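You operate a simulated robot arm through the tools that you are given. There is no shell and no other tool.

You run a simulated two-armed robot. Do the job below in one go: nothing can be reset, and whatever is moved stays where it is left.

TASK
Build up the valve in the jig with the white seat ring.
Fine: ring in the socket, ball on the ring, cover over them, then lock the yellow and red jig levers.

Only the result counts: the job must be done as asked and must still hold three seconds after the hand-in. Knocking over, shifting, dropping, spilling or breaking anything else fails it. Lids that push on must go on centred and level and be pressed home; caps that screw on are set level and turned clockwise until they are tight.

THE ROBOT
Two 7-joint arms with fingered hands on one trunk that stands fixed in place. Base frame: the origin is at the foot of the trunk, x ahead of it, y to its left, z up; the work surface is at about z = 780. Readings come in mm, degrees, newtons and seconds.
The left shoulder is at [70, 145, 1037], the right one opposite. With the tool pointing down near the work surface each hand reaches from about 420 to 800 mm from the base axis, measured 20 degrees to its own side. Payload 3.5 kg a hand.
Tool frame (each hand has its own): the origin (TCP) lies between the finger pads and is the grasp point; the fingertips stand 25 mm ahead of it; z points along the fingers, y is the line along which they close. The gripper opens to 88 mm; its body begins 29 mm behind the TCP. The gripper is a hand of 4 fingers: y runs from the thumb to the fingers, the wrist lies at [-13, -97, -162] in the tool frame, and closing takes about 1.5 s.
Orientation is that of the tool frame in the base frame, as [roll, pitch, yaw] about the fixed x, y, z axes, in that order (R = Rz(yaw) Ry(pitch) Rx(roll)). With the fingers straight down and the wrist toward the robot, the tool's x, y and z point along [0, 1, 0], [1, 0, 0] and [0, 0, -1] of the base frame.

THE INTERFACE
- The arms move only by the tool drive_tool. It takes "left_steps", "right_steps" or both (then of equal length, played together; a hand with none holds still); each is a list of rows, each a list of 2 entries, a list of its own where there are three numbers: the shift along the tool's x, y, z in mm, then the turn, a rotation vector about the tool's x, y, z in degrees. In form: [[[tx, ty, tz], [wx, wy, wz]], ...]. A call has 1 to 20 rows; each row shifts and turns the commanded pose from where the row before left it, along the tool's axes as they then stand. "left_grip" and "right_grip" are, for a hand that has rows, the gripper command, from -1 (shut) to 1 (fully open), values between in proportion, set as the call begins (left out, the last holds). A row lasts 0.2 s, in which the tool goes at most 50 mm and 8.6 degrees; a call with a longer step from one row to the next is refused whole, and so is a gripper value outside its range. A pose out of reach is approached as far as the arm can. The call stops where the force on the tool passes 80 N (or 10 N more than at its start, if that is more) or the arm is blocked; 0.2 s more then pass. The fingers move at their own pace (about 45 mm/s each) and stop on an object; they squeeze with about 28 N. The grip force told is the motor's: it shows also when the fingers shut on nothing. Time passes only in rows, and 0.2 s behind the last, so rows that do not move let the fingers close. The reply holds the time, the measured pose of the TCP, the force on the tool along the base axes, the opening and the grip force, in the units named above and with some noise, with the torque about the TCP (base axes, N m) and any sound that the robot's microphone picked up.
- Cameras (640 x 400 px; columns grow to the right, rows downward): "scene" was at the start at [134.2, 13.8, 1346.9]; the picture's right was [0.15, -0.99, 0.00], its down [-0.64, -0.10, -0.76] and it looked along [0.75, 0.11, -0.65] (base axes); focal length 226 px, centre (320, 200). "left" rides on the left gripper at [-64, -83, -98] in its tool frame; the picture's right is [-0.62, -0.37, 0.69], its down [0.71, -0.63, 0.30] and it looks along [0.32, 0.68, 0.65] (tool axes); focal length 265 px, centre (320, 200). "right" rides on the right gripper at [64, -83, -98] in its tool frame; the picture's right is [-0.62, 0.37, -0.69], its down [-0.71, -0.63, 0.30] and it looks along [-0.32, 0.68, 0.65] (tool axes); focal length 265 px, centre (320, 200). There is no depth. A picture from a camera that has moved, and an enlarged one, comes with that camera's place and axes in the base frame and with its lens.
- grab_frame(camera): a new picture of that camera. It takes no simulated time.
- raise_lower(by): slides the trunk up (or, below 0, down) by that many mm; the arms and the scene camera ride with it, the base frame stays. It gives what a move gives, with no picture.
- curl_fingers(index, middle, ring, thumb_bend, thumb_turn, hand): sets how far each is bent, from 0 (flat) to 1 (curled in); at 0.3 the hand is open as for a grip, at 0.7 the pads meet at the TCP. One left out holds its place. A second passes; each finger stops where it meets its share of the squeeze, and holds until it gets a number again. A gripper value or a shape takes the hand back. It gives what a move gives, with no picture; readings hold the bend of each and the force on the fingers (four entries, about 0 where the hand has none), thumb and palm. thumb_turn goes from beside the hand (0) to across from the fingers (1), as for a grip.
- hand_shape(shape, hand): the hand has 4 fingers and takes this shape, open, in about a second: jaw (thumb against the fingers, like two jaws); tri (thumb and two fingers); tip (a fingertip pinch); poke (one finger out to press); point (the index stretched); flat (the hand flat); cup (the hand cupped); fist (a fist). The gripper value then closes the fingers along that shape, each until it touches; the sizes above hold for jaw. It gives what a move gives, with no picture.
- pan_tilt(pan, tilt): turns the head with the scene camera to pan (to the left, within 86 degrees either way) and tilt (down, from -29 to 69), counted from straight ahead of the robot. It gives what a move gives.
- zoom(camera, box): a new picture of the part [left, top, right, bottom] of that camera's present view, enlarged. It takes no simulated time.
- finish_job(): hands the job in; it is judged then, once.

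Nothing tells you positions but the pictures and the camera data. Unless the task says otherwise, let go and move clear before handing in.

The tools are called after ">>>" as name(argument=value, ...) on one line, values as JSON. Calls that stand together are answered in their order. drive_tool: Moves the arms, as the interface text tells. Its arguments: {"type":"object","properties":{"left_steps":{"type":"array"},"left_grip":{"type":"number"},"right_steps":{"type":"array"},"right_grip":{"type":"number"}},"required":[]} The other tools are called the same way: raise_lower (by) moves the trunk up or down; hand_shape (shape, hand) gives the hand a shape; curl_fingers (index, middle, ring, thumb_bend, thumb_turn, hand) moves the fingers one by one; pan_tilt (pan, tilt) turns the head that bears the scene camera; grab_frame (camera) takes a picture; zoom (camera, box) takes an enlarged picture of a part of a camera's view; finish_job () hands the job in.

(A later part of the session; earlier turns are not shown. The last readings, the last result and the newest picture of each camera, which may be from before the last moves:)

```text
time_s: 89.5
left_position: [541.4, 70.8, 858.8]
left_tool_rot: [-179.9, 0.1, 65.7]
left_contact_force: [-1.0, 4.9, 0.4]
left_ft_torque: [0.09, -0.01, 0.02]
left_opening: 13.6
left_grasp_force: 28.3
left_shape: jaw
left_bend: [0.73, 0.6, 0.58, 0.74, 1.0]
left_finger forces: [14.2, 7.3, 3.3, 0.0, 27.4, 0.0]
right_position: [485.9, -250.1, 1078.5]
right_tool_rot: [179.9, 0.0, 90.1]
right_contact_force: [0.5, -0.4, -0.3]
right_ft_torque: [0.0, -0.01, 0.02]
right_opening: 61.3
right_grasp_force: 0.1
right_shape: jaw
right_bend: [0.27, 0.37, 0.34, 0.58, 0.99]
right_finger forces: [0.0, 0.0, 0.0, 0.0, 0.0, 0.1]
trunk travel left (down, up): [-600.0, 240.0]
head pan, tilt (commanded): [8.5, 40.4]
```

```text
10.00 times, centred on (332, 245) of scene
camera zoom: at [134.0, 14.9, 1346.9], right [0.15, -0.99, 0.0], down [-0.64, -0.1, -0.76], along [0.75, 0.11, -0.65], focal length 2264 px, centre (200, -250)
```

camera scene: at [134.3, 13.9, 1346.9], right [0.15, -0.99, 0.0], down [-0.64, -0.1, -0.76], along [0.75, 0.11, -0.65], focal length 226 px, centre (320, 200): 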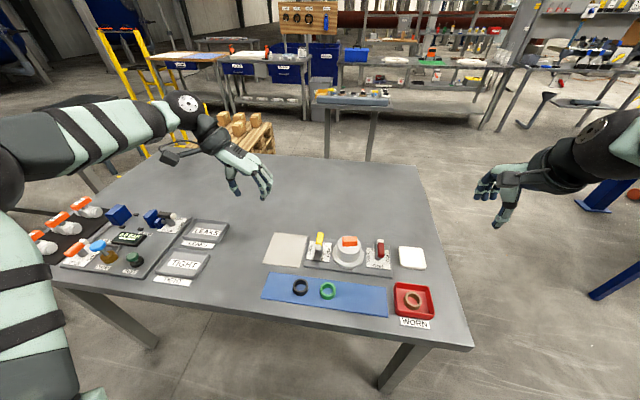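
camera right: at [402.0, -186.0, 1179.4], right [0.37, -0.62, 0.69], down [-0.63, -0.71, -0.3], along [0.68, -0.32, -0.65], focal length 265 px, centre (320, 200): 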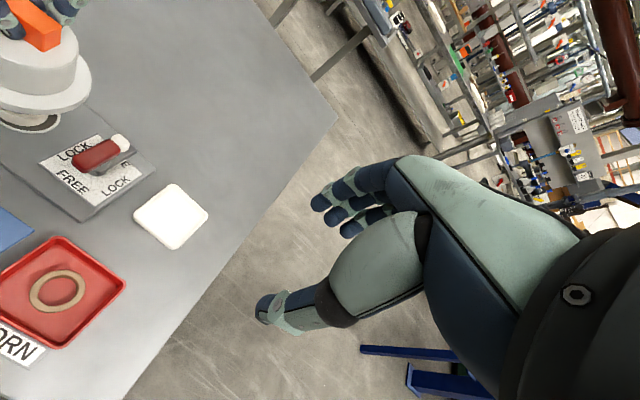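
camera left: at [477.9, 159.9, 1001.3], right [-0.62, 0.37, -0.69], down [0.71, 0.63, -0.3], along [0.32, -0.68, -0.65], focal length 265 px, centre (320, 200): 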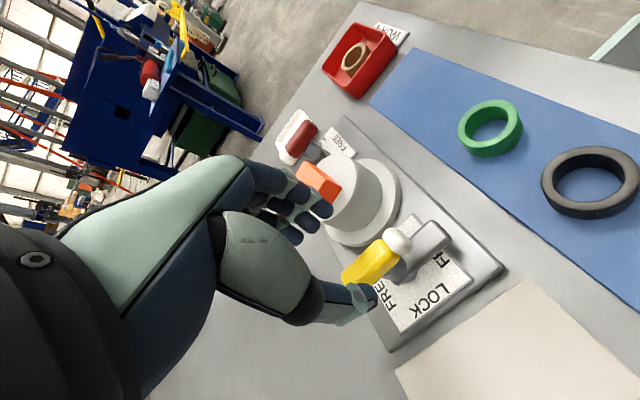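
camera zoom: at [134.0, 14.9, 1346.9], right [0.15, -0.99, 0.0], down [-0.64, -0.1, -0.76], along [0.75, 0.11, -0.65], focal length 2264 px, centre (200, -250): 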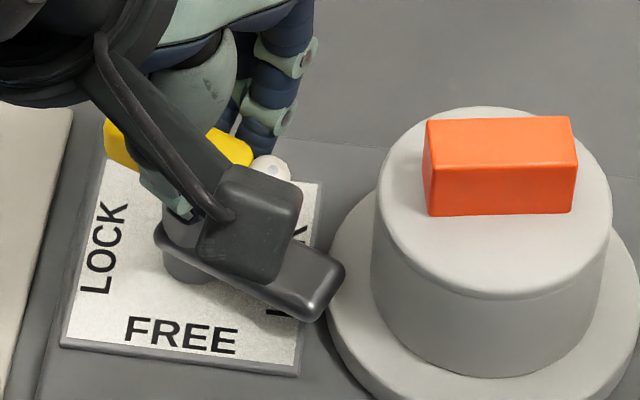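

The arm passes over the flange edge without resistance. I'll turn the remaining 24°.

>>> drive_tool(left_steps=[[[-0.22, 0.88, 0], [0, 0, -8.2]], [[-0.22, 0.88, 0], [0, 0, -8.2]], [[0, 0, 0], [0, 0, 0]]])

>>> drive_tool(left_steps=[[[-0.22, 0.88, 0], [0, 0, -8.0]], [[0, 0, 0], [0, 0, 0]]])

>>> zoom(camera="scene", box=[300, 225, 364, 265])

>>> zoom(camera="left", box=[260, 160, 460, 320])

```text
time_s: 90.3
left_position: [542.6, 68.7, 858.0]
left_tool_rot: [180.0, 0.0, 82.1]
left_contact_force: [-1.4, 4.7, -2.4]
left_ft_torque: [0.06, 0.01, 0.0]
left_opening: 13.3
left_grasp_force: 28.3
left_shape: jaw
left_bend: [0.73, 0.6, 0.59, 0.74, 1.0]
left_finger forces: [15.1, 7.7, 3.4, 0.0, 27.1, 0.1]
right_position: [485.7, -250.5, 1078.8]
right_tool_rot: [180.0, 0.0, 89.9]
right_contact_force: [0.6, 0.1, 0.1]
right_ft_torque: [-0.02, 0.01, -0.01]
right_opening: 61.3
right_grasp_force: 0.2
right_shape: jaw
right_bend: [0.27, 0.37, 0.34, 0.58, 0.99]
right_finger forces: [0.1, 0.0, 0.0, 0.1, 0.0, 0.0]
trunk travel left (down, up): [-600.0, 240.0]
head pan, tilt (commanded): [8.5, 40.4]
```

```text
time_s: 90.9
left_position: [545.6, 69.2, 857.9]
left_tool_rot: [180.0, 0.1, 90.0]
left_contact_force: [-2.6, 1.4, -0.2]
left_ft_torque: [0.06, 0.03, -0.09]
left_opening: 13.1
left_grasp_force: 27.6
left_shape: jaw
left_bend: [0.73, 0.6, 0.59, 0.74, 1.0]
left_finger forces: [14.0, 7.9, 4.3, 0.1, 28.3, 0.0]
right_position: [486.1, -250.0, 1078.7]
right_tool_rot: [179.9, 0.0, 90.1]
right_contact_force: [0.5, -0.2, 0.7]
right_ft_torque: [0.02, -0.01, 0.03]
right_opening: 61.5
right_grasp_force: 0.1
right_shape: jaw
right_bend: [0.27, 0.37, 0.34, 0.58, 0.99]
right_finger forces: [0.0, 0.0, 0.1, 0.0, 0.1, 0.0]
trunk travel left (down, up): [-600.0, 240.0]
head pan, tilt (commanded): [8.5, 40.4]
```

```text
10.00 times, centred on (332, 245) of scene
camera zoom: at [133.9, 14.8, 1346.9], right [0.15, -0.99, 0.0], down [-0.64, -0.1, -0.76], along [0.75, 0.11, -0.65], focal length 2264 px, centre (200, -250)
```

zoom: 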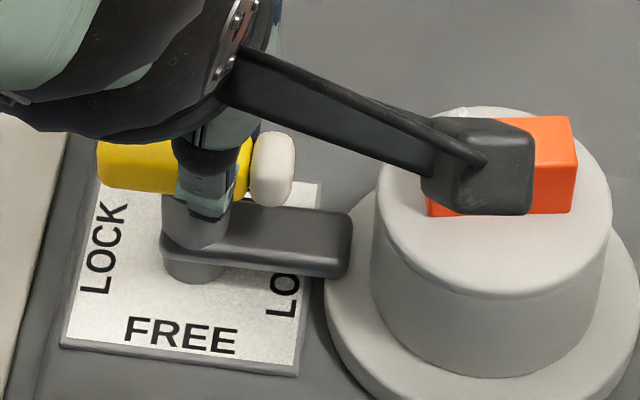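

```text
2.50 times, centred on (360, 240) of left
camera zoom: at [460.7, 4.0, 956.9], right [-0.37, -0.62, -0.69], down [-0.63, 0.71, -0.31], along [0.68, 0.32, -0.65], focal length 664 px, centre (220, 100)
```

zoom: 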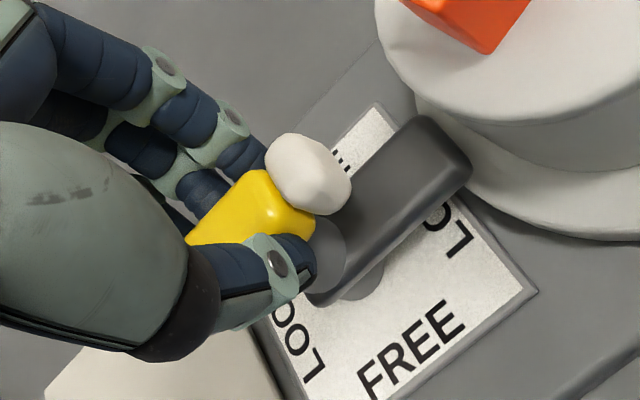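

The lever is now at about 90° with the arm over the flange. I'll push a few degrees more to feel for the end stop.

>>> drive_tool(left_steps=[[[-0.1, 0.4, 0], [0, 0, -4]], [[0, 0, 0], [0, 0, 0]]])

>>> zoom(camera="scene", box=[300, 225, 364, 265])

```text
time_s: 91.5
left_position: [544.4, 69.1, 858.2]
left_tool_rot: [-180.0, 0.1, 94.1]
left_contact_force: [-1.7, -0.1, 1.3]
left_ft_torque: [0.01, 0.0, -0.13]
left_opening: 13.3
left_grasp_force: 27.7
left_shape: jaw
left_bend: [0.73, 0.59, 0.57, 0.74, 1.0]
left_finger forces: [13.6, 9.2, 4.7, 0.0, 29.4, 0.0]
right_position: [485.4, -250.3, 1078.9]
right_tool_rot: [-179.9, 0.0, 89.9]
right_contact_force: [0.3, -0.7, -0.7]
right_ft_torque: [-0.02, 0.0, 0.0]
right_opening: 61.3
right_grasp_force: 0.1
right_shape: jaw
right_bend: [0.27, 0.37, 0.34, 0.58, 0.99]
right_finger forces: [0.0, 0.0, 0.0, 0.0, 0.0, 0.0]
trunk travel left (down, up): [-600.0, 240.0]
head pan, tilt (commanded): [8.5, 40.4]
```

```text
10.00 times, centred on (332, 245) of scene
camera zoom: at [133.6, 14.1, 1347.0], right [0.15, -0.99, 0.0], down [-0.64, -0.1, -0.76], along [0.75, 0.11, -0.65], focal length 2264 px, centre (200, -250)
```

zoom: 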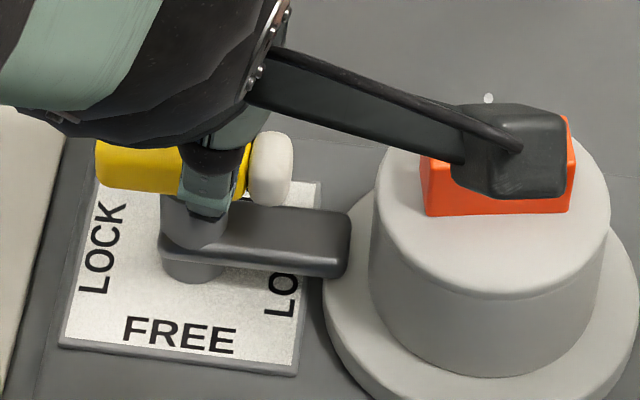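

The lever is against its stop, since torque rises while the arm doesn't move. I'll ease back the extra 4°, open, and lift away.

>>> drive_tool(left_steps=[[[0.1, -0.4, 0], [0, 0, 4]], [[0, 0, 0], [0, 0, 0]]])

>>> drive_tool(left_steps=[[[0, 0, 0], [0, 0, 0]], [[0, 0, 0], [0, 0, 0]], [[0, 0, 0], [0, 0, 0]], [[0, 0, 0], [0, 0, 0]], [[0, 0, 0], [0, 0, 0]]], left_grip=0.1)

>>> zoom(camera="left", box=[260, 160, 460, 320])

>>> zoom(camera="scene", box=[300, 225, 364, 265])

```text
time_s: 92.1
left_position: [544.0, 68.9, 858.7]
left_tool_rot: [180.0, 0.0, 90.0]
left_contact_force: [-1.6, 1.7, -0.5]
left_ft_torque: [0.06, 0.0, -0.03]
left_opening: 13.0
left_grasp_force: 28.1
left_shape: jaw
left_bend: [0.73, 0.6, 0.58, 0.74, 1.0]
left_finger forces: [16.2, 7.4, 3.4, 0.1, 27.8, 0.0]
right_position: [484.5, -250.5, 1078.1]
right_tool_rot: [-180.0, 0.0, 90.0]
right_contact_force: [0.2, 0.7, -0.7]
right_ft_torque: [-0.01, 0.01, 0.0]
right_opening: 61.4
right_grasp_force: 0.0
right_shape: jaw
right_bend: [0.27, 0.37, 0.34, 0.58, 0.99]
right_finger forces: [0.1, 0.1, 0.1, 0.1, 0.0, 0.1]
trunk travel left (down, up): [-600.0, 240.0]
head pan, tilt (commanded): [8.5, 40.4]
```

```text
time_s: 93.3
left_position: [543.0, 68.8, 857.7]
left_tool_rot: [-180.0, 0.0, 90.0]
left_contact_force: [-0.1, 0.3, 0.4]
left_ft_torque: [0.01, 0.01, 0.04]
left_opening: 48.2
left_grasp_force: 0.1
left_shape: jaw
left_bend: [0.74, 0.43, 0.39, 0.67, 1.0]
left_finger forces: [0.0, 0.0, 0.0, 0.1, 0.0, 0.0]
right_position: [485.5, -250.8, 1078.0]
right_tool_rot: [179.9, 0.0, 90.1]
right_contact_force: [-0.1, 0.7, 0.6]
right_ft_torque: [-0.03, 0.0, -0.01]
right_opening: 61.3
right_grasp_force: 0.0
right_shape: jaw
right_bend: [0.27, 0.37, 0.34, 0.58, 0.99]
right_finger forces: [0.0, 0.0, 0.0, 0.1, 0.1, 0.1]
trunk travel left (down, up): [-600.0, 240.0]
head pan, tilt (commanded): [8.5, 40.4]
```

```text
2.50 times, centred on (360, 240) of left
camera zoom: at [460.7, 3.4, 956.7], right [-0.37, -0.62, -0.69], down [-0.63, 0.71, -0.3], along [0.68, 0.32, -0.65], focal length 664 px, centre (220, 100)
```

zoom: 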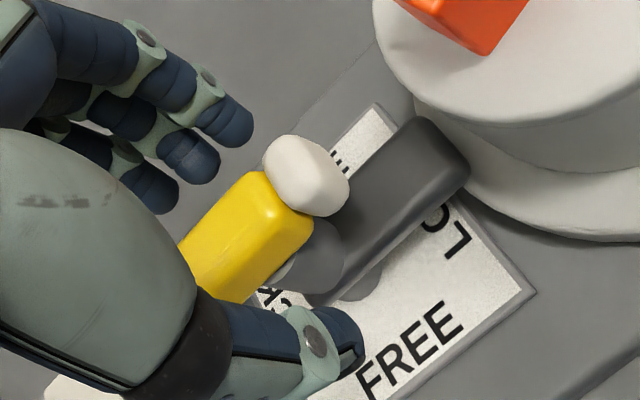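

```text
10.00 times, centred on (332, 245) of scene
camera zoom: at [134.2, 13.8, 1346.9], right [0.15, -0.99, 0.0], down [-0.64, -0.1, -0.76], along [0.75, 0.11, -0.65], focal length 2264 px, centre (200, -250)
```

zoom: 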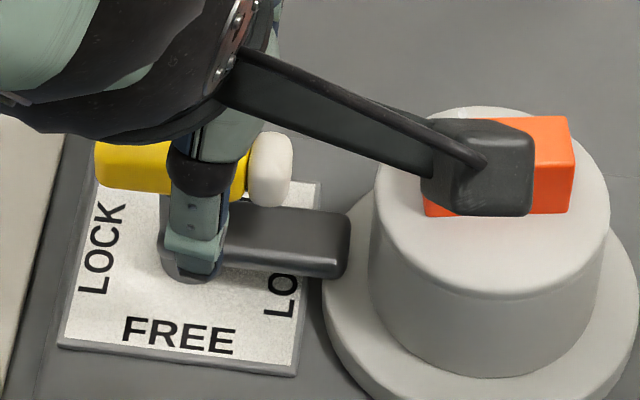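

The yellow lever stays locked. I'll raise the left hand well up, rotate it back to the across-handle orientation, and go over to the red lever.

>>> drive_tool(left_steps=[[[0, 0, -10], [0, 0, 0]], [[0, 0, -30], [0, 0, 0]], [[0, 0, -40], [0, 0, 0]], [[0, 0, -40], [0, 0, 0]], [[0, 0, 0], [0, 0, 8.2]], [[0, 0, 0], [0, 0, 8.2]], [[0, 0, 0], [0, 0, 8.2]], [[0, 0, 0], [0, 0, 8.2]], [[0, 0, 0], [0, 0, 8.2]], [[0, 0, 0], [0, 0, 8.2]], [[0, 0, 0], [0, 0, 8.2]], [[0, 0, 0], [0, 0, 8.2]], [[0, 0, 0], [0, 0, 8.2]], [[0, 0, 0], [0, 0, 8.2]], [[0, 0, 0], [0, 0, 8.0]], [[0, 0, 0], [0, 0, 0]]])

>>> zoom(camera="scene", box=[290, 220, 410, 280])

>>> grab_frame(camera="scene")

```text
time_s: 96.7
left_position: [544.0, 68.6, 977.8]
left_tool_rot: [180.0, 0.0, -0.1]
left_contact_force: [0.0, 0.5, 0.1]
left_ft_torque: [-0.04, 0.02, -0.02]
left_opening: 48.0
left_grasp_force: 0.0
left_shape: jaw
left_bend: [0.74, 0.43, 0.39, 0.67, 1.0]
left_finger forces: [0.1, 0.0, 0.1, 0.1, 0.1, 0.0]
right_position: [486.7, -249.9, 1078.4]
right_tool_rot: [-179.9, 0.0, 90.0]
right_contact_force: [-0.2, -0.2, 1.3]
right_ft_torque: [0.04, 0.01, -0.03]
right_opening: 61.3
right_grasp_force: 0.1
right_shape: jaw
right_bend: [0.27, 0.37, 0.34, 0.58, 0.99]
right_finger forces: [0.1, 0.0, 0.1, 0.0, 0.0, 0.0]
trunk travel left (down, up): [-600.0, 240.0]
head pan, tilt (commanded): [8.5, 40.4]
```

```text
5.33 times, centred on (350, 250) of scene
camera zoom: at [133.7, 13.7, 1347.0], right [0.15, -0.99, 0.0], down [-0.64, -0.1, -0.76], along [0.75, 0.11, -0.65], focal length 1207 px, centre (160, -67)
```

zoom: 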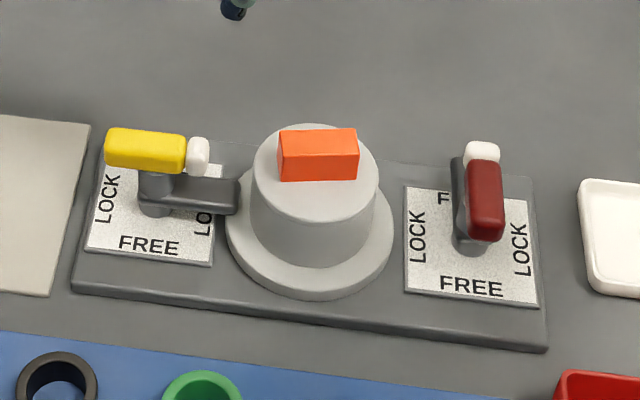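

```text
taken
camera scene: at [133.7, 13.7, 1347.0], right [0.15, -0.99, 0.0], down [-0.64, -0.1, -0.76], along [0.75, 0.11, -0.65], focal length 226 px, centre (320, 200)
```

scene: 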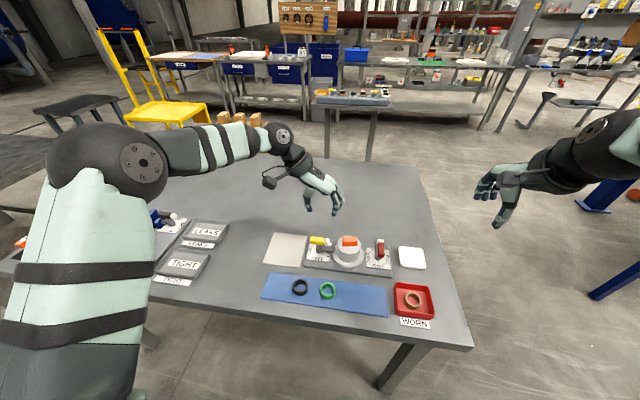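

The jig hasn't shifted and yellow is locked. I'll move the left hand across, well above the cover, to over the red lever.

>>> drive_tool(left_steps=[[[-1, 32.6, 0], [0, 0, 0]], [[-1, 32.6, 0], [0, 0, 0]], [[-1, 32.6, 0], [0, 0, 0]], [[-1, 32.6, 0], [0, 0, 0]], [[-1, 32.6, 0], [0, 0, 0]], [[0, 0, 20], [0, 0, 0]], [[0, 0, 25], [0, 0, 0]], [[0, 0, 20], [0, 0, 0]], [[0, 0, 0], [0, 0, 0]], [[0, 0, 0], [0, 0, 0]]])

>>> zoom(camera="scene", box=[330, 195, 426, 265])

>>> grab_frame(camera="left")

>>> grab_frame(camera="right")

```text
time_s: 98.9
left_position: [538.9, -94.0, 911.9]
left_tool_rot: [180.0, -0.1, 0.0]
left_contact_force: [-0.4, -1.6, -0.2]
left_ft_torque: [0.02, 0.0, 0.01]
left_opening: 47.7
left_grasp_force: 0.1
left_shape: jaw
left_bend: [0.74, 0.42, 0.39, 0.67, 1.0]
left_finger forces: [0.1, 0.0, 0.0, 0.0, 0.0, 0.0]
right_position: [486.1, -250.6, 1078.7]
right_tool_rot: [180.0, 0.0, 90.0]
right_contact_force: [0.1, -0.5, -0.1]
right_ft_torque: [0.01, 0.01, 0.0]
right_opening: 61.4
right_grasp_force: 0.1
right_shape: jaw
right_bend: [0.27, 0.37, 0.34, 0.58, 0.99]
right_finger forces: [0.0, 0.0, 0.1, 0.0, 0.0, 0.0]
trunk travel left (down, up): [-600.0, 240.0]
head pan, tilt (commanded): [8.5, 40.4]
```

```text
5.71 times, centred on (378, 230) of scene
camera zoom: at [134.3, 13.6, 1346.9], right [0.15, -0.99, 0.0], down [-0.64, -0.1, -0.76], along [0.75, 0.11, -0.65], focal length 1294 px, centre (-11, 29)
```

zoom: 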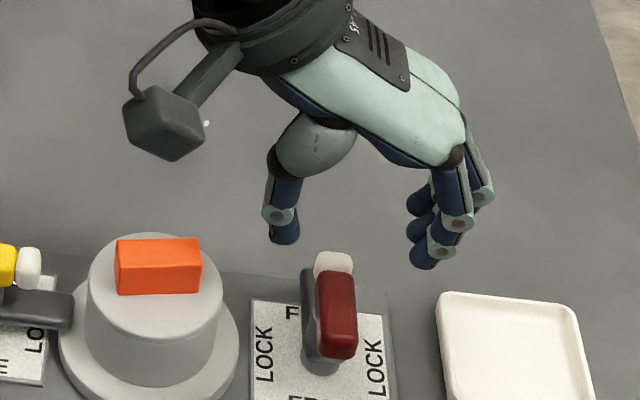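

```text
taken
camera left: at [475.1, -12.9, 1012.0], right [-0.62, 0.37, -0.69], down [0.71, 0.63, -0.3], along [0.32, -0.68, -0.65], focal length 265 px, centre (320, 200)
```

left: 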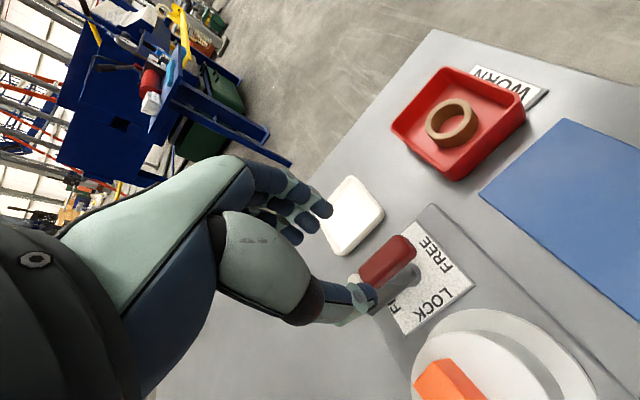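

```text
taken
camera right: at [402.0, -186.1, 1179.4], right [0.37, -0.62, 0.69], down [-0.63, -0.71, -0.3], along [0.68, -0.32, -0.65], focal length 265 px, centre (320, 200)
```

right: 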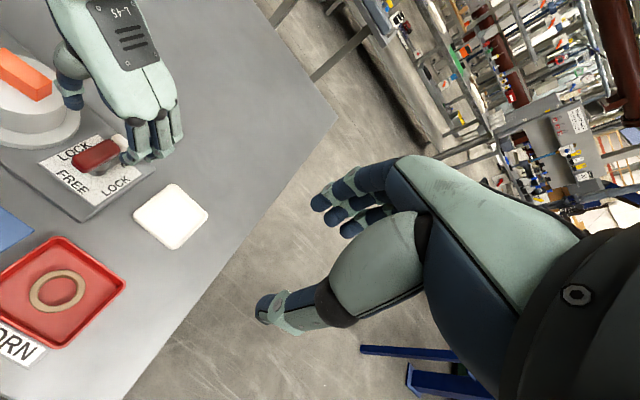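

There's good clearance between the thumb and the cover. I'll descend toward the red handle.

>>> drive_tool(left_steps=[[[0.3, 0.2, 12], [0, 0, 0]], [[0, 0, 14], [0, 0, 0]], [[0, 0, 14], [0, 0, 0]], [[0, 0, 9], [0, 0, 0]], [[0, 0, 0], [0, 0, 0]], [[0, 0, 0], [0, 0, 0]]])

>>> zoom(camera="scene", box=[340, 210, 420, 265])

>>> zoom(camera="left", box=[260, 160, 460, 320])

>>> zoom(camera="right", box=[0, 0, 240, 240])

```text
time_s: 100.3
left_position: [538.9, -94.3, 863.1]
left_tool_rot: [180.0, 0.0, 0.0]
left_contact_force: [0.1, -0.2, 0.3]
left_ft_torque: [0.01, 0.02, 0.02]
left_opening: 48.3
left_grasp_force: 0.0
left_shape: jaw
left_bend: [0.74, 0.42, 0.39, 0.67, 1.0]
left_finger forces: [0.0, 0.0, 0.1, 0.0, 0.0, 0.0]
right_position: [486.1, -250.6, 1078.1]
right_tool_rot: [179.9, 0.0, 90.0]
right_contact_force: [-0.8, -0.1, -1.6]
right_ft_torque: [0.0, 0.01, 0.0]
right_opening: 61.3
right_grasp_force: 0.1
right_shape: jaw
right_bend: [0.27, 0.37, 0.34, 0.58, 0.99]
right_finger forces: [0.0, 0.0, 0.0, 0.0, 0.0, 0.0]
trunk travel left (down, up): [-600.0, 240.0]
head pan, tilt (commanded): [8.5, 40.4]
```

```text
7.27 times, centred on (380, 238) of scene
camera zoom: at [134.3, 13.7, 1346.9], right [0.15, -0.99, 0.0], down [-0.64, -0.1, -0.76], along [0.75, 0.11, -0.65], focal length 1646 px, centre (-116, -73)
```

zoom: 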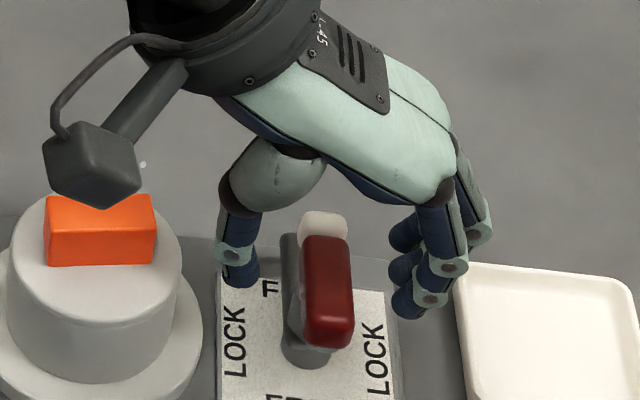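

```text
2.50 times, centred on (360, 240) of left
camera zoom: at [474.6, -12.8, 963.3], right [-0.62, 0.37, -0.69], down [0.71, 0.63, -0.3], along [0.32, -0.68, -0.65], focal length 664 px, centre (220, 100)
```

zoom: 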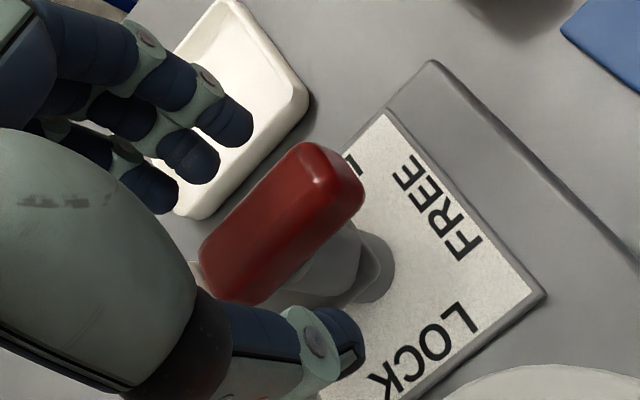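

```text
1.67 times, centred on (120, 120) of right
camera zoom: at [402.0, -186.0, 1179.4], right [0.37, -0.62, 0.69], down [-0.63, -0.71, -0.3], along [0.68, -0.32, -0.65], focal length 442 px, centre (653, 333)
```

zoom: 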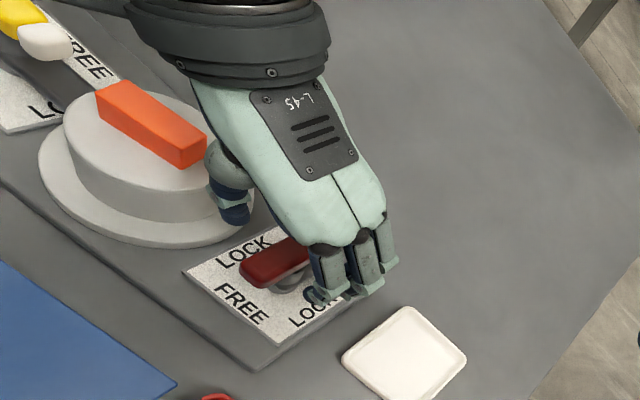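

The red handle is centred between thumb and fingers. I'll lower 5 mm and close.

>>> drive_tool(left_steps=[[[0, 0, 2.5], [0, 0, 0]], [[0, 0, 2.5], [0, 0, 0]], [[0, 0, 0], [0, 0, 0]]])

>>> drive_tool(left_steps=[[[0, 0, 0], [0, 0, 0]], [[0, 0, 0], [0, 0, 0]], [[0, 0, 0], [0, 0, 0]], [[0, 0, 0], [0, 0, 0]], [[0, 0, 0], [0, 0, 0]], [[0, 0, 0], [0, 0, 0]], [[0, 0, 0], [0, 0, 0]], [[0, 0, 0], [0, 0, 0]]], left_grip=-1)

>>> zoom(camera="scene", box=[340, 210, 420, 265])

>>> zoom(camera="left", box=[260, 160, 460, 320])

```text
time_s: 101.1
left_position: [539.6, -95.0, 858.2]
left_tool_rot: [-179.9, 0.0, 0.0]
left_contact_force: [-0.4, 0.7, -0.4]
left_ft_torque: [-0.02, 0.01, 0.02]
left_opening: 48.0
left_grasp_force: 0.0
left_shape: jaw
left_bend: [0.74, 0.42, 0.39, 0.67, 1.0]
left_finger forces: [0.0, 0.1, 0.1, 0.0, 0.1, 0.0]
right_position: [486.8, -250.0, 1078.4]
right_tool_rot: [-180.0, 0.0, 90.0]
right_contact_force: [0.0, -0.3, -0.2]
right_ft_torque: [0.0, 0.01, -0.01]
right_opening: 61.1
right_grasp_force: 0.1
right_shape: jaw
right_bend: [0.27, 0.37, 0.34, 0.58, 0.99]
right_finger forces: [0.1, 0.0, 0.1, 0.1, 0.0, 0.0]
trunk travel left (down, up): [-600.0, 240.0]
head pan, tilt (commanded): [8.5, 40.4]
```

```text
time_s: 102.9
left_position: [539.3, -94.5, 859.4]
left_tool_rot: [-179.9, 0.0, -0.1]
left_contact_force: [-0.4, -1.0, -1.1]
left_ft_torque: [0.0, 0.06, -0.03]
left_opening: 13.2
left_grasp_force: 27.7
left_shape: jaw
left_bend: [0.73, 0.6, 0.59, 0.74, 1.0]
left_finger forces: [14.7, 7.4, 3.4, 0.0, 24.6, 0.0]
right_position: [485.9, -250.9, 1077.8]
right_tool_rot: [180.0, 0.0, 89.9]
right_contact_force: [0.5, 0.6, 0.3]
right_ft_torque: [0.01, 0.0, 0.0]
right_opening: 61.5
right_grasp_force: 0.1
right_shape: jaw
right_bend: [0.27, 0.37, 0.34, 0.58, 0.99]
right_finger forces: [0.1, 0.1, 0.0, 0.1, 0.1, 0.0]
trunk travel left (down, up): [-600.0, 240.0]
head pan, tilt (commanded): [8.5, 40.4]
```

```text
7.27 times, centred on (380, 238) of scene
camera zoom: at [134.5, 13.5, 1346.9], right [0.15, -0.99, 0.0], down [-0.64, -0.1, -0.76], along [0.75, 0.11, -0.65], focal length 1646 px, centre (-116, -73)
```

zoom: 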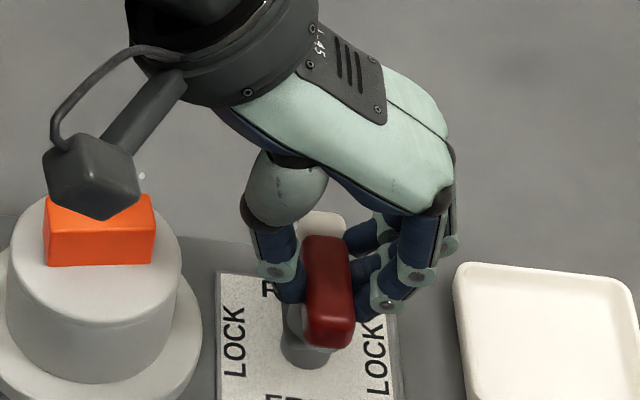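

```text
2.50 times, centred on (360, 240) of left
camera zoom: at [475.2, -13.2, 957.5], right [-0.62, 0.37, -0.69], down [0.71, 0.63, -0.3], along [0.32, -0.68, -0.65], focal length 664 px, centre (220, 100)
```

zoom: 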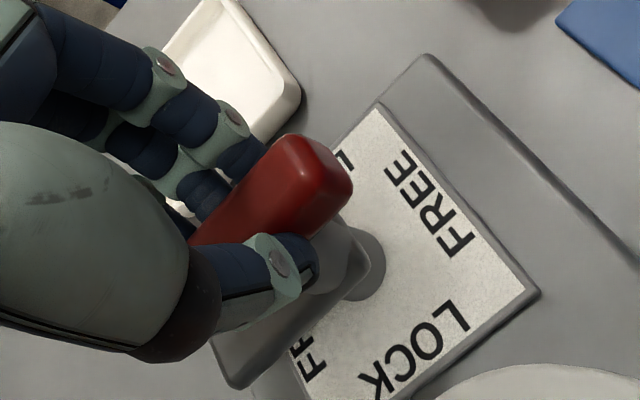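

Firm grip. I'll turn counter-clockwise about the post, starting with a short test.

>>> drive_tool(left_steps=[[[-0.22, 0.88, 0], [0, 0, -8.2]], [[-0.22, 0.88, 0], [0, 0, -8.2]], [[0, 0, 0], [0, 0, 0]]])

>>> zoom(camera="scene", box=[340, 210, 420, 265])

```text
time_s: 103.7
left_position: [539.6, -96.2, 858.1]
left_tool_rot: [-179.9, 0.0, 16.5]
left_contact_force: [0.1, -3.7, -2.8]
left_ft_torque: [-0.08, -0.01, -0.04]
left_opening: 13.5
left_grasp_force: 27.5
left_shape: jaw
left_bend: [0.73, 0.6, 0.59, 0.74, 1.0]
left_finger forces: [15.9, 7.9, 3.4, 0.0, 24.2, 0.0]
right_position: [485.8, -251.3, 1077.8]
right_tool_rot: [180.0, -0.1, 89.9]
right_contact_force: [0.3, 0.1, 0.5]
right_ft_torque: [0.01, -0.01, 0.02]
right_opening: 61.1
right_grasp_force: 0.1
right_shape: jaw
right_bend: [0.27, 0.37, 0.34, 0.58, 0.99]
right_finger forces: [0.0, 0.0, 0.1, 0.1, 0.1, 0.0]
trunk travel left (down, up): [-600.0, 240.0]
head pan, tilt (commanded): [8.5, 40.4]
```

```text
7.27 times, centred on (380, 238) of scene
camera zoom: at [134.8, 13.2, 1346.8], right [0.15, -0.99, 0.0], down [-0.64, -0.1, -0.76], along [0.75, 0.11, -0.65], focal length 1646 px, centre (-116, -73)
```

zoom: 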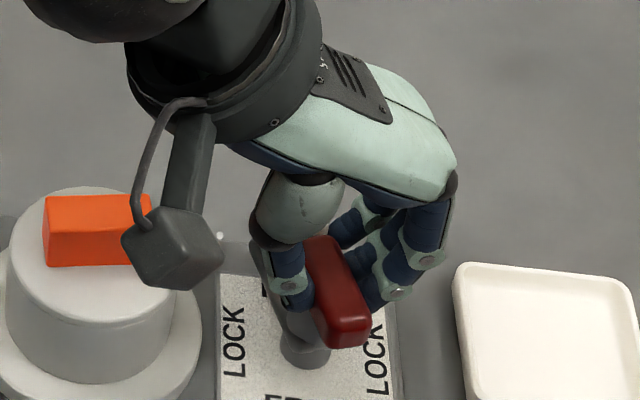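

The red lever turns freely in the intended direction. I'll continue in stages.

>>> drive_tool(left_steps=[[[-0.22, 0.88, 0], [0, 0, -8.2]], [[-0.22, 0.88, 0], [0, 0, -8.2]], [[-0.22, 0.88, 0], [0, 0, -8.2]], [[-0.22, 0.88, 0], [0, 0, -8.2]], [[0, 0, 0], [0, 0, 0]]])

>>> zoom(camera="scene", box=[340, 210, 420, 265])

>>> zoom(camera="left", box=[260, 160, 460, 320])

```text
time_s: 104.9
left_position: [543.8, -93.8, 855.1]
left_tool_rot: [-179.9, 1.8, 50.7]
left_contact_force: [-0.4, -14.3, 11.1]
left_ft_torque: [-0.4, -0.14, -0.07]
left_opening: 14.2
left_grasp_force: 27.7
left_shape: jaw
left_bend: [0.73, 0.61, 0.71, 0.77, 0.96]
left_finger forces: [20.7, 6.0, 2.1, 0.0, 25.1, 0.1]
right_position: [485.0, -251.2, 1079.0]
right_tool_rot: [179.9, 0.0, 90.0]
right_contact_force: [1.1, 0.3, 0.5]
right_ft_torque: [-0.01, 0.0, -0.05]
right_opening: 61.5
right_grasp_force: 0.0
right_shape: jaw
right_bend: [0.27, 0.37, 0.34, 0.58, 0.99]
right_finger forces: [0.1, 0.1, 0.0, 0.0, 0.1, 0.0]
trunk travel left (down, up): [-600.0, 240.0]
head pan, tilt (commanded): [8.5, 40.4]
```

```text
7.27 times, centred on (380, 238) of scene
camera zoom: at [132.4, 11.3, 1347.2], right [0.15, -0.99, 0.0], down [-0.64, -0.09, -0.76], along [0.75, 0.11, -0.65], focal length 1646 px, centre (-116, -73)
```

zoom: 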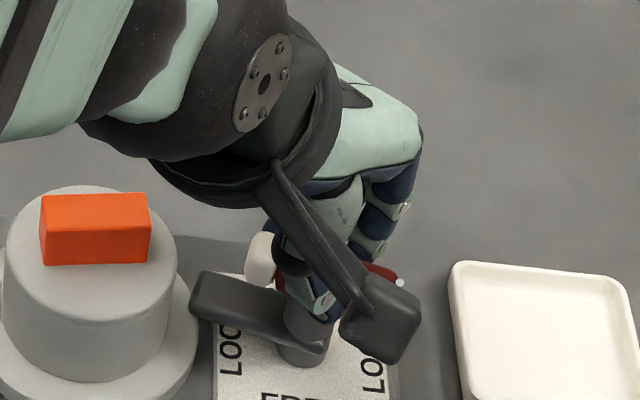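

```text
2.50 times, centred on (360, 240) of left
camera zoom: at [440.9, -90.0, 957.4], right [-0.69, -0.26, -0.67], down [-0.04, 0.94, -0.33], along [0.72, -0.2, -0.66], focal length 664 px, centre (220, 100)
```

zoom: 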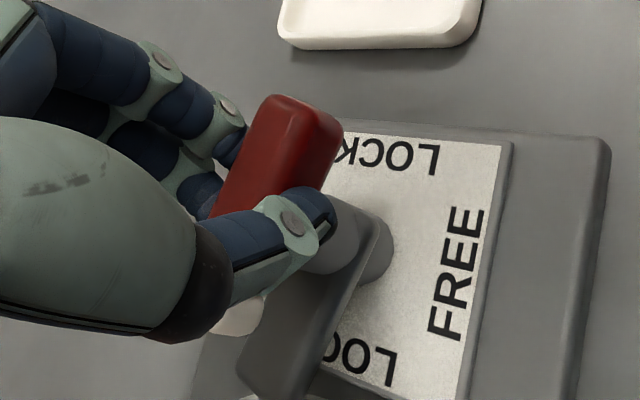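

Partway through, the left arm deviated from the commanded pose and a 14 N side force built up, so this reach seems to be at its limit. I'll back off a little to relieve the load before deciding how to finish the turn.

>>> drive_tool(left_steps=[[[0.1, -0.9, 0], [0, 0, 8.2]], [[0, 0, 0], [0, 0, 0]]])

>>> zoom(camera="scene", box=[340, 210, 420, 265])

>>> grab_frame(camera="scene")

```text
time_s: 105.5
left_position: [543.0, -96.4, 859.6]
left_tool_rot: [-179.9, 0.1, 41.2]
left_contact_force: [5.9, 9.2, -7.7]
left_ft_torque: [0.18, -0.16, 0.06]
left_opening: 12.3
left_grasp_force: 28.1
left_shape: jaw
left_bend: [0.73, 0.62, 0.71, 0.76, 0.98]
left_finger forces: [19.4, 6.4, 1.5, 0.0, 25.8, 0.1]
right_position: [488.3, -250.8, 1077.3]
right_tool_rot: [-179.9, -0.1, 90.0]
right_contact_force: [0.7, 0.7, 0.1]
right_ft_torque: [0.05, -0.01, 0.0]
right_opening: 61.4
right_grasp_force: 0.0
right_shape: jaw
right_bend: [0.27, 0.37, 0.34, 0.58, 0.99]
right_finger forces: [0.0, 0.0, 0.0, 0.1, 0.0, 0.0]
trunk travel left (down, up): [-600.0, 240.0]
head pan, tilt (commanded): [8.5, 40.4]
```

```text
7.27 times, centred on (380, 238) of scene
camera zoom: at [136.9, 14.4, 1346.5], right [0.15, -0.99, 0.0], down [-0.64, -0.1, -0.76], along [0.75, 0.11, -0.65], focal length 1646 px, centre (-116, -73)
```

zoom: 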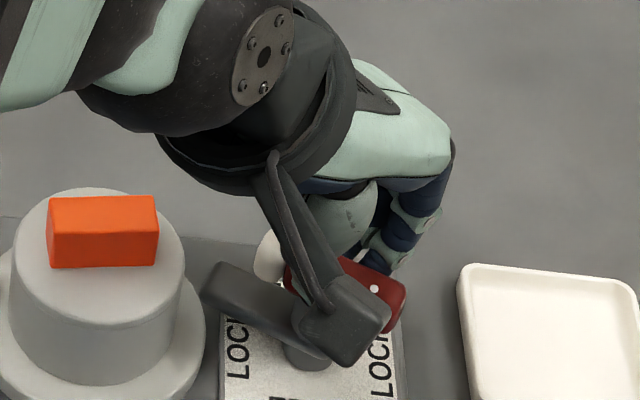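

```text
taken
camera scene: at [136.9, 14.4, 1346.5], right [0.15, -0.99, 0.0], down [-0.64, -0.1, -0.76], along [0.75, 0.11, -0.65], focal length 226 px, centre (320, 200)
```

scene: 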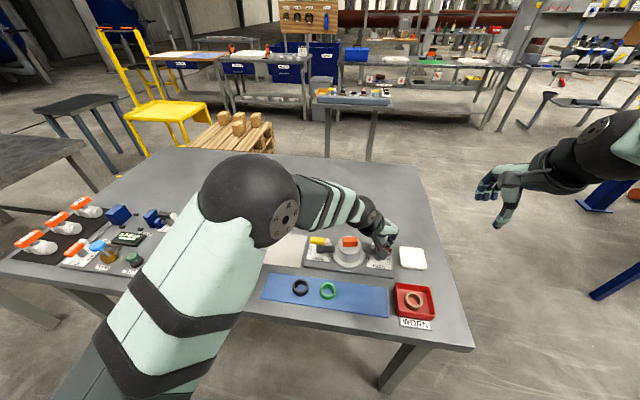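

The lever now stands at about 70° and my grip has slipped relative to it. I'll remove the remaining strain, let go, and then finish the last 20° with the right hand, which can grip the bar squarely there.

>>> drive_tool(left_steps=[[[3, 0.5, 1.5], [0, 0, 0]], [[0, 0, 0], [0, 0, 0]]])

>>> zoom(camera="scene", box=[340, 210, 420, 265])

```text
time_s: 106.1
left_position: [542.9, -97.6, 856.9]
left_tool_rot: [179.9, 0.0, 41.0]
left_contact_force: [5.3, 5.6, 4.1]
left_ft_torque: [0.02, -0.13, 0.04]
left_opening: 12.6
left_grasp_force: 28.1
left_shape: jaw
left_bend: [0.73, 0.62, 0.71, 0.76, 0.98]
left_finger forces: [19.6, 7.3, 2.2, 0.0, 27.0, 0.0]
right_position: [485.5, -249.3, 1078.8]
right_tool_rot: [-180.0, 0.1, 90.0]
right_contact_force: [-0.1, 0.4, -0.3]
right_ft_torque: [-0.04, 0.03, -0.03]
right_opening: 61.4
right_grasp_force: 0.1
right_shape: jaw
right_bend: [0.27, 0.37, 0.34, 0.58, 0.99]
right_finger forces: [0.0, 0.0, 0.0, 0.0, 0.1, 0.0]
trunk travel left (down, up): [-600.0, 240.0]
head pan, tilt (commanded): [8.5, 40.4]
```

```text
7.27 times, centred on (380, 238) of scene
camera zoom: at [134.6, 15.3, 1347.0], right [0.15, -0.99, 0.0], down [-0.64, -0.1, -0.76], along [0.75, 0.11, -0.65], focal length 1646 px, centre (-116, -73)
```

zoom: 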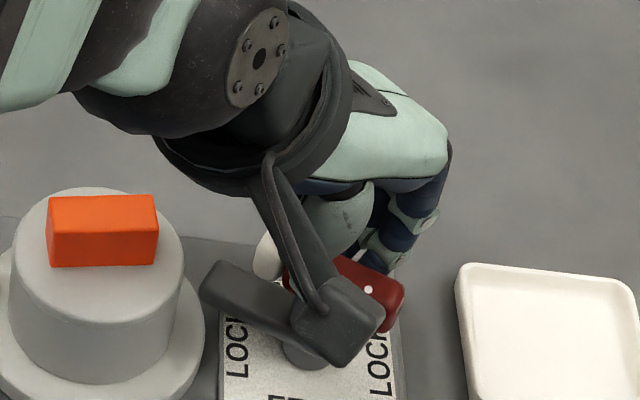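

>>> drive_tool(left_steps=[[[2.2, 0, -0.7], [0, 0, 0]], [[0, 0, 0], [0, 0, 0]]])

>>> drive_tool(left_steps=[[[0, 0, 0], [0, 0, 0]], [[0, 0, 0], [0, 0, 0]], [[0, 0, 0], [0, 0, 0]], [[0, 0, 0], [0, 0, 0]], [[0, 0, 0], [0, 0, 0]]], left_grip=0.2)

>>> zoom(camera="scene", box=[340, 210, 420, 265])

>>> zoom(camera="left", box=[260, 160, 460, 320])

```text
time_s: 106.7
left_position: [542.6, -96.4, 858.8]
left_tool_rot: [180.0, 0.1, 40.9]
left_contact_force: [3.1, 2.9, 2.7]
left_ft_torque: [0.03, -0.14, -0.01]
left_opening: 12.4
left_grasp_force: 28.0
left_shape: jaw
left_bend: [0.73, 0.62, 0.71, 0.76, 0.98]
left_finger forces: [19.5, 7.3, 2.1, 0.0, 26.9, 0.1]
right_position: [486.6, -250.8, 1078.1]
right_tool_rot: [-179.9, 0.0, 90.1]
right_contact_force: [-0.4, -0.2, -0.8]
right_ft_torque: [0.01, 0.01, 0.0]
right_opening: 61.2
right_grasp_force: 0.2
right_shape: jaw
right_bend: [0.27, 0.37, 0.34, 0.58, 0.99]
right_finger forces: [0.0, 0.0, 0.1, 0.1, 0.1, 0.1]
trunk travel left (down, up): [-600.0, 240.0]
head pan, tilt (commanded): [8.5, 40.4]
```

```text
time_s: 107.9
left_position: [543.2, -94.8, 856.8]
left_tool_rot: [-180.0, 0.0, 41.1]
left_contact_force: [-0.3, 0.1, -0.6]
left_ft_torque: [0.01, 0.01, 0.01]
left_opening: 52.5
left_grasp_force: 0.0
left_shape: jaw
left_bend: [0.29, 0.41, 0.37, 0.65, 1.0]
left_finger forces: [0.1, 0.0, 0.0, 0.1, 0.0, 0.0]
right_position: [486.0, -249.7, 1079.2]
right_tool_rot: [179.9, 0.0, 90.0]
right_contact_force: [1.5, -0.2, -0.5]
right_ft_torque: [0.0, 0.03, -0.01]
right_opening: 61.4
right_grasp_force: 0.1
right_shape: jaw
right_bend: [0.27, 0.37, 0.34, 0.58, 0.99]
right_finger forces: [0.0, 0.1, 0.0, 0.1, 0.0, 0.0]
trunk travel left (down, up): [-600.0, 240.0]
head pan, tilt (commanded): [8.5, 40.4]
```

```text
7.27 times, centred on (380, 238) of scene
camera zoom: at [134.2, 13.8, 1346.9], right [0.15, -0.99, 0.0], down [-0.64, -0.1, -0.76], along [0.75, 0.11, -0.65], focal length 1646 px, centre (-116, -73)
```

zoom: 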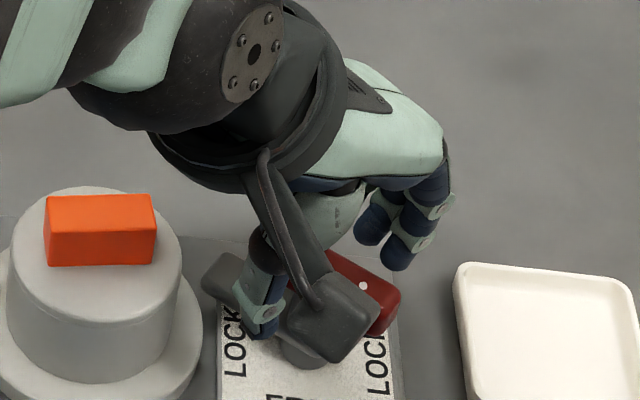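

```text
2.50 times, centred on (360, 240) of left
camera zoom: at [440.3, -77.0, 956.8], right [-0.71, -0.13, -0.69], down [0.13, 0.94, -0.3], along [0.69, -0.3, -0.65], focal length 664 px, centre (220, 100)
```

zoom: 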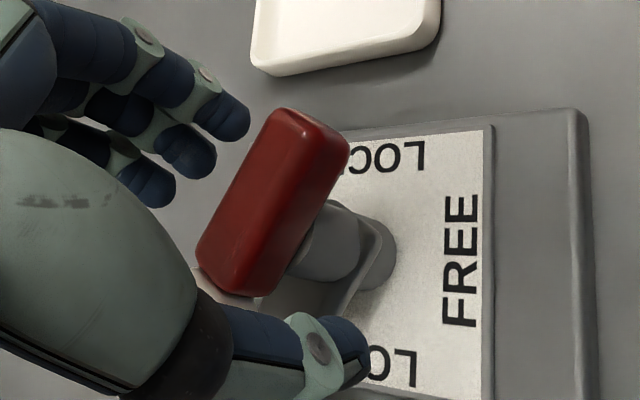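

I've released without disturbing anything. I'll raise the left hand straight up, take it to the left side, and inspect the lever.

>>> drive_tool(left_steps=[[[0, 0, -10], [0, 0, 0]], [[0, 0, -30], [0, 0, 0]], [[0, 0, -40], [0, 0, 0]], [[0, 0, -40], [0, 0, 0]], [[0, 0, -30], [0, 0, -8.2]], [[18, -34, 0], [0, 0, -8.2]], [[24, -32, 0], [0, 0, -8.2]], [[28, -28, 0], [0, 0, -8.2]], [[32, -24, 0], [0, 0, -8.2]], [[36, -20, 0], [0, 0, -8]], [[40, -10, 0], [0, 0, 0]], [[40, -10, 0], [0, 0, 0]], [[0, 0, 0], [0, 0, 0]]])

>>> grab_frame(camera="scene")

>>> zoom(camera="scene", box=[290, 220, 410, 280])

```text
time_s: 110.7
left_position: [452.4, 169.1, 1006.2]
left_tool_rot: [-180.0, 0.0, 90.1]
left_contact_force: [0.7, -0.3, 0.1]
left_ft_torque: [0.0, -0.01, 0.0]
left_opening: 52.6
left_grasp_force: 0.1
left_shape: jaw
left_bend: [0.29, 0.41, 0.37, 0.65, 1.0]
left_finger forces: [0.0, 0.0, 0.0, 0.1, 0.0, 0.1]
right_position: [486.1, -252.2, 1078.0]
right_tool_rot: [-180.0, -0.1, 90.0]
right_contact_force: [-0.1, -0.8, -1.1]
right_ft_torque: [-0.01, 0.01, -0.01]
right_opening: 61.4
right_grasp_force: 0.0
right_shape: jaw
right_bend: [0.27, 0.37, 0.34, 0.58, 0.99]
right_finger forces: [0.1, 0.0, 0.1, 0.1, 0.0, 0.0]
trunk travel left (down, up): [-600.0, 240.0]
head pan, tilt (commanded): [8.5, 40.4]
```

```text
taken
camera scene: at [134.3, 12.3, 1346.9], right [0.15, -0.99, 0.0], down [-0.64, -0.1, -0.76], along [0.75, 0.11, -0.65], focal length 226 px, centre (320, 200)
```

scene: 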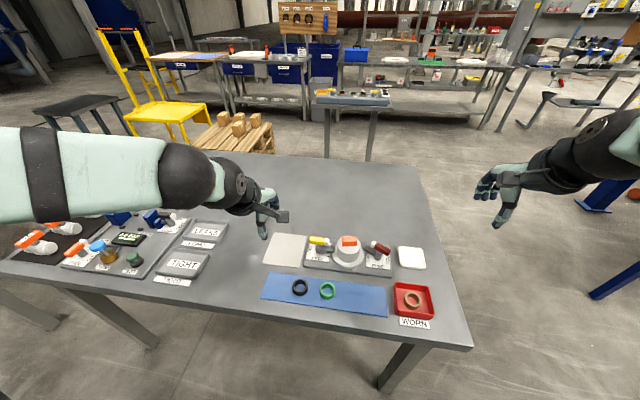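

```text
5.33 times, centred on (350, 250) of scene
camera zoom: at [134.3, 12.3, 1346.9], right [0.15, -0.99, 0.0], down [-0.64, -0.1, -0.76], along [0.75, 0.11, -0.65], focal length 1207 px, centre (160, -67)
```

zoom: 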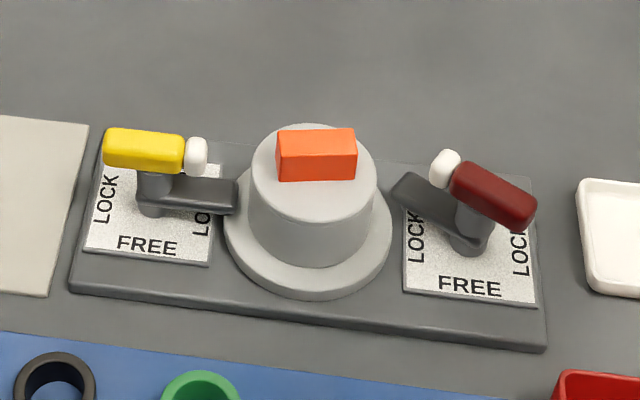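

The jig, cover and yellow lever are all in place, and the red lever is part-way. I'll zoom to measure its angle.

>>> zoom(camera="scene", box=[360, 240, 400, 265])

>>> zoom(camera="right", box=[20, 110, 148, 200])

```text
16.00 times, centred on (380, 252) of scene
camera zoom: at [134.3, 12.3, 1346.9], right [0.15, -0.99, 0.0], down [-0.64, -0.1, -0.76], along [0.75, 0.11, -0.65], focal length 3622 px, centre (-640, -640)
```

zoom: 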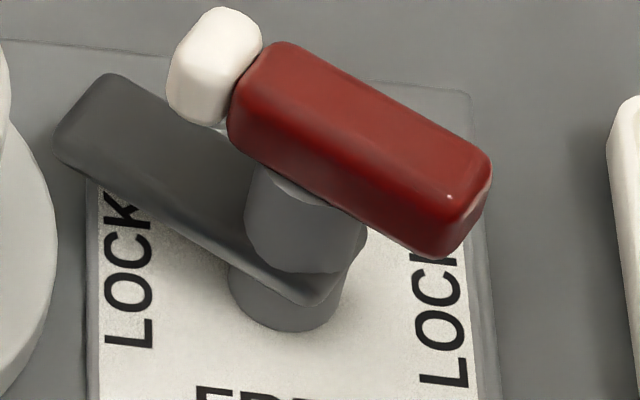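

```text
4.44 times, centred on (84, 155) of right
camera zoom: at [402.0, -187.3, 1179.1], right [0.37, -0.62, 0.69], down [-0.63, -0.71, -0.31], along [0.68, -0.32, -0.65], focal length 1180 px, centre (1369, 400)
```

zoom: 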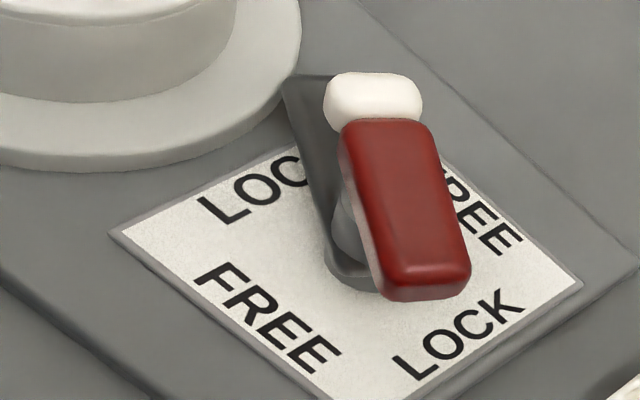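

The red lever is at about 62°, so 28° remain. I'll rotate the right hand to square with the bar and bring it above the red handle.

>>> drive_tool(right_steps=[[[0, 0, 0], [0, 0, 7]], [[0, 0, 0], [0, 0, 7]], [[0, 0, 0], [0, 0, 7]], [[0, 0, 0], [0, 0, 7]], [[28.3, -3.7, 28.8], [0, 0, 0]], [[28.3, -3.7, 28.8], [0, 0, 0]], [[28.3, -3.7, 28.8], [0, 0, 0]], [[28.3, -3.7, 28.8], [0, 0, 0]], [[28.3, -3.7, 28.8], [0, 0, 0]], [[28.3, -3.7, 28.8], [0, 0, 0]], [[0, 0, 0], [0, 0, 0]], [[0, 0, 0], [0, 0, 0]], [[0, 0, 0], [0, 0, 0]]], right_grip=0.1)

>>> grab_frame(camera="right")

>>> zoom(camera="scene", box=[340, 200, 420, 265])

```text
time_s: 113.5
left_position: [452.5, 170.7, 1007.1]
left_tool_rot: [179.9, 0.0, 89.9]
left_contact_force: [-0.7, -0.3, 0.0]
left_ft_torque: [0.03, 0.0, 0.0]
left_opening: 52.3
left_grasp_force: 0.1
left_shape: jaw
left_bend: [0.29, 0.41, 0.37, 0.65, 1.0]
left_finger forces: [0.0, 0.0, 0.0, 0.0, 0.0, 0.1]
right_position: [547.2, -88.8, 908.6]
right_tool_rot: [-180.0, 0.0, 62.0]
right_contact_force: [0.6, 0.1, 0.4]
right_ft_torque: [0.02, -0.03, 0.02]
right_opening: 48.7
right_grasp_force: 0.1
right_shape: jaw
right_bend: [0.74, 0.42, 0.39, 0.67, 1.0]
right_finger forces: [0.1, 0.0, 0.1, 0.0, 0.0, 0.1]
trunk travel left (down, up): [-600.0, 240.0]
head pan, tilt (commanded): [8.5, 40.4]
```

```text
taken
camera right: at [503.8, 6.5, 1010.3], right [0.03, -0.72, 0.69], down [-0.89, -0.34, -0.3], along [0.45, -0.61, -0.65], focal length 265 px, centre (320, 200)
```

right: 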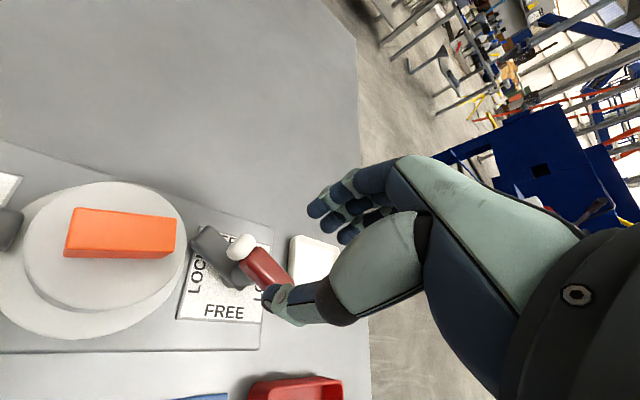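

```text
6.15 times, centred on (380, 232) of scene
camera zoom: at [134.3, 14.0, 1346.9], right [0.15, -0.99, 0.0], down [-0.64, -0.1, -0.76], along [0.75, 0.11, -0.65], focal length 1393 px, centre (-49, 0)
```

zoom: 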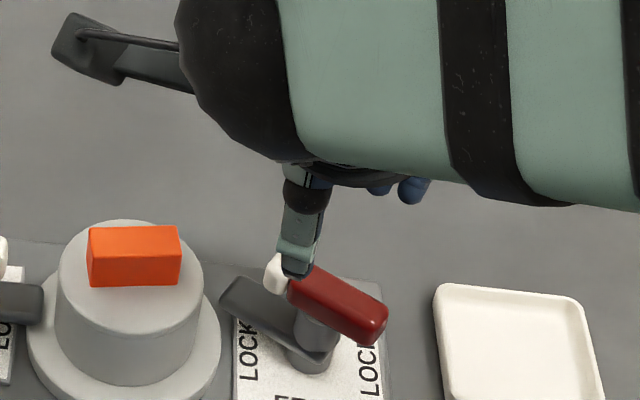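

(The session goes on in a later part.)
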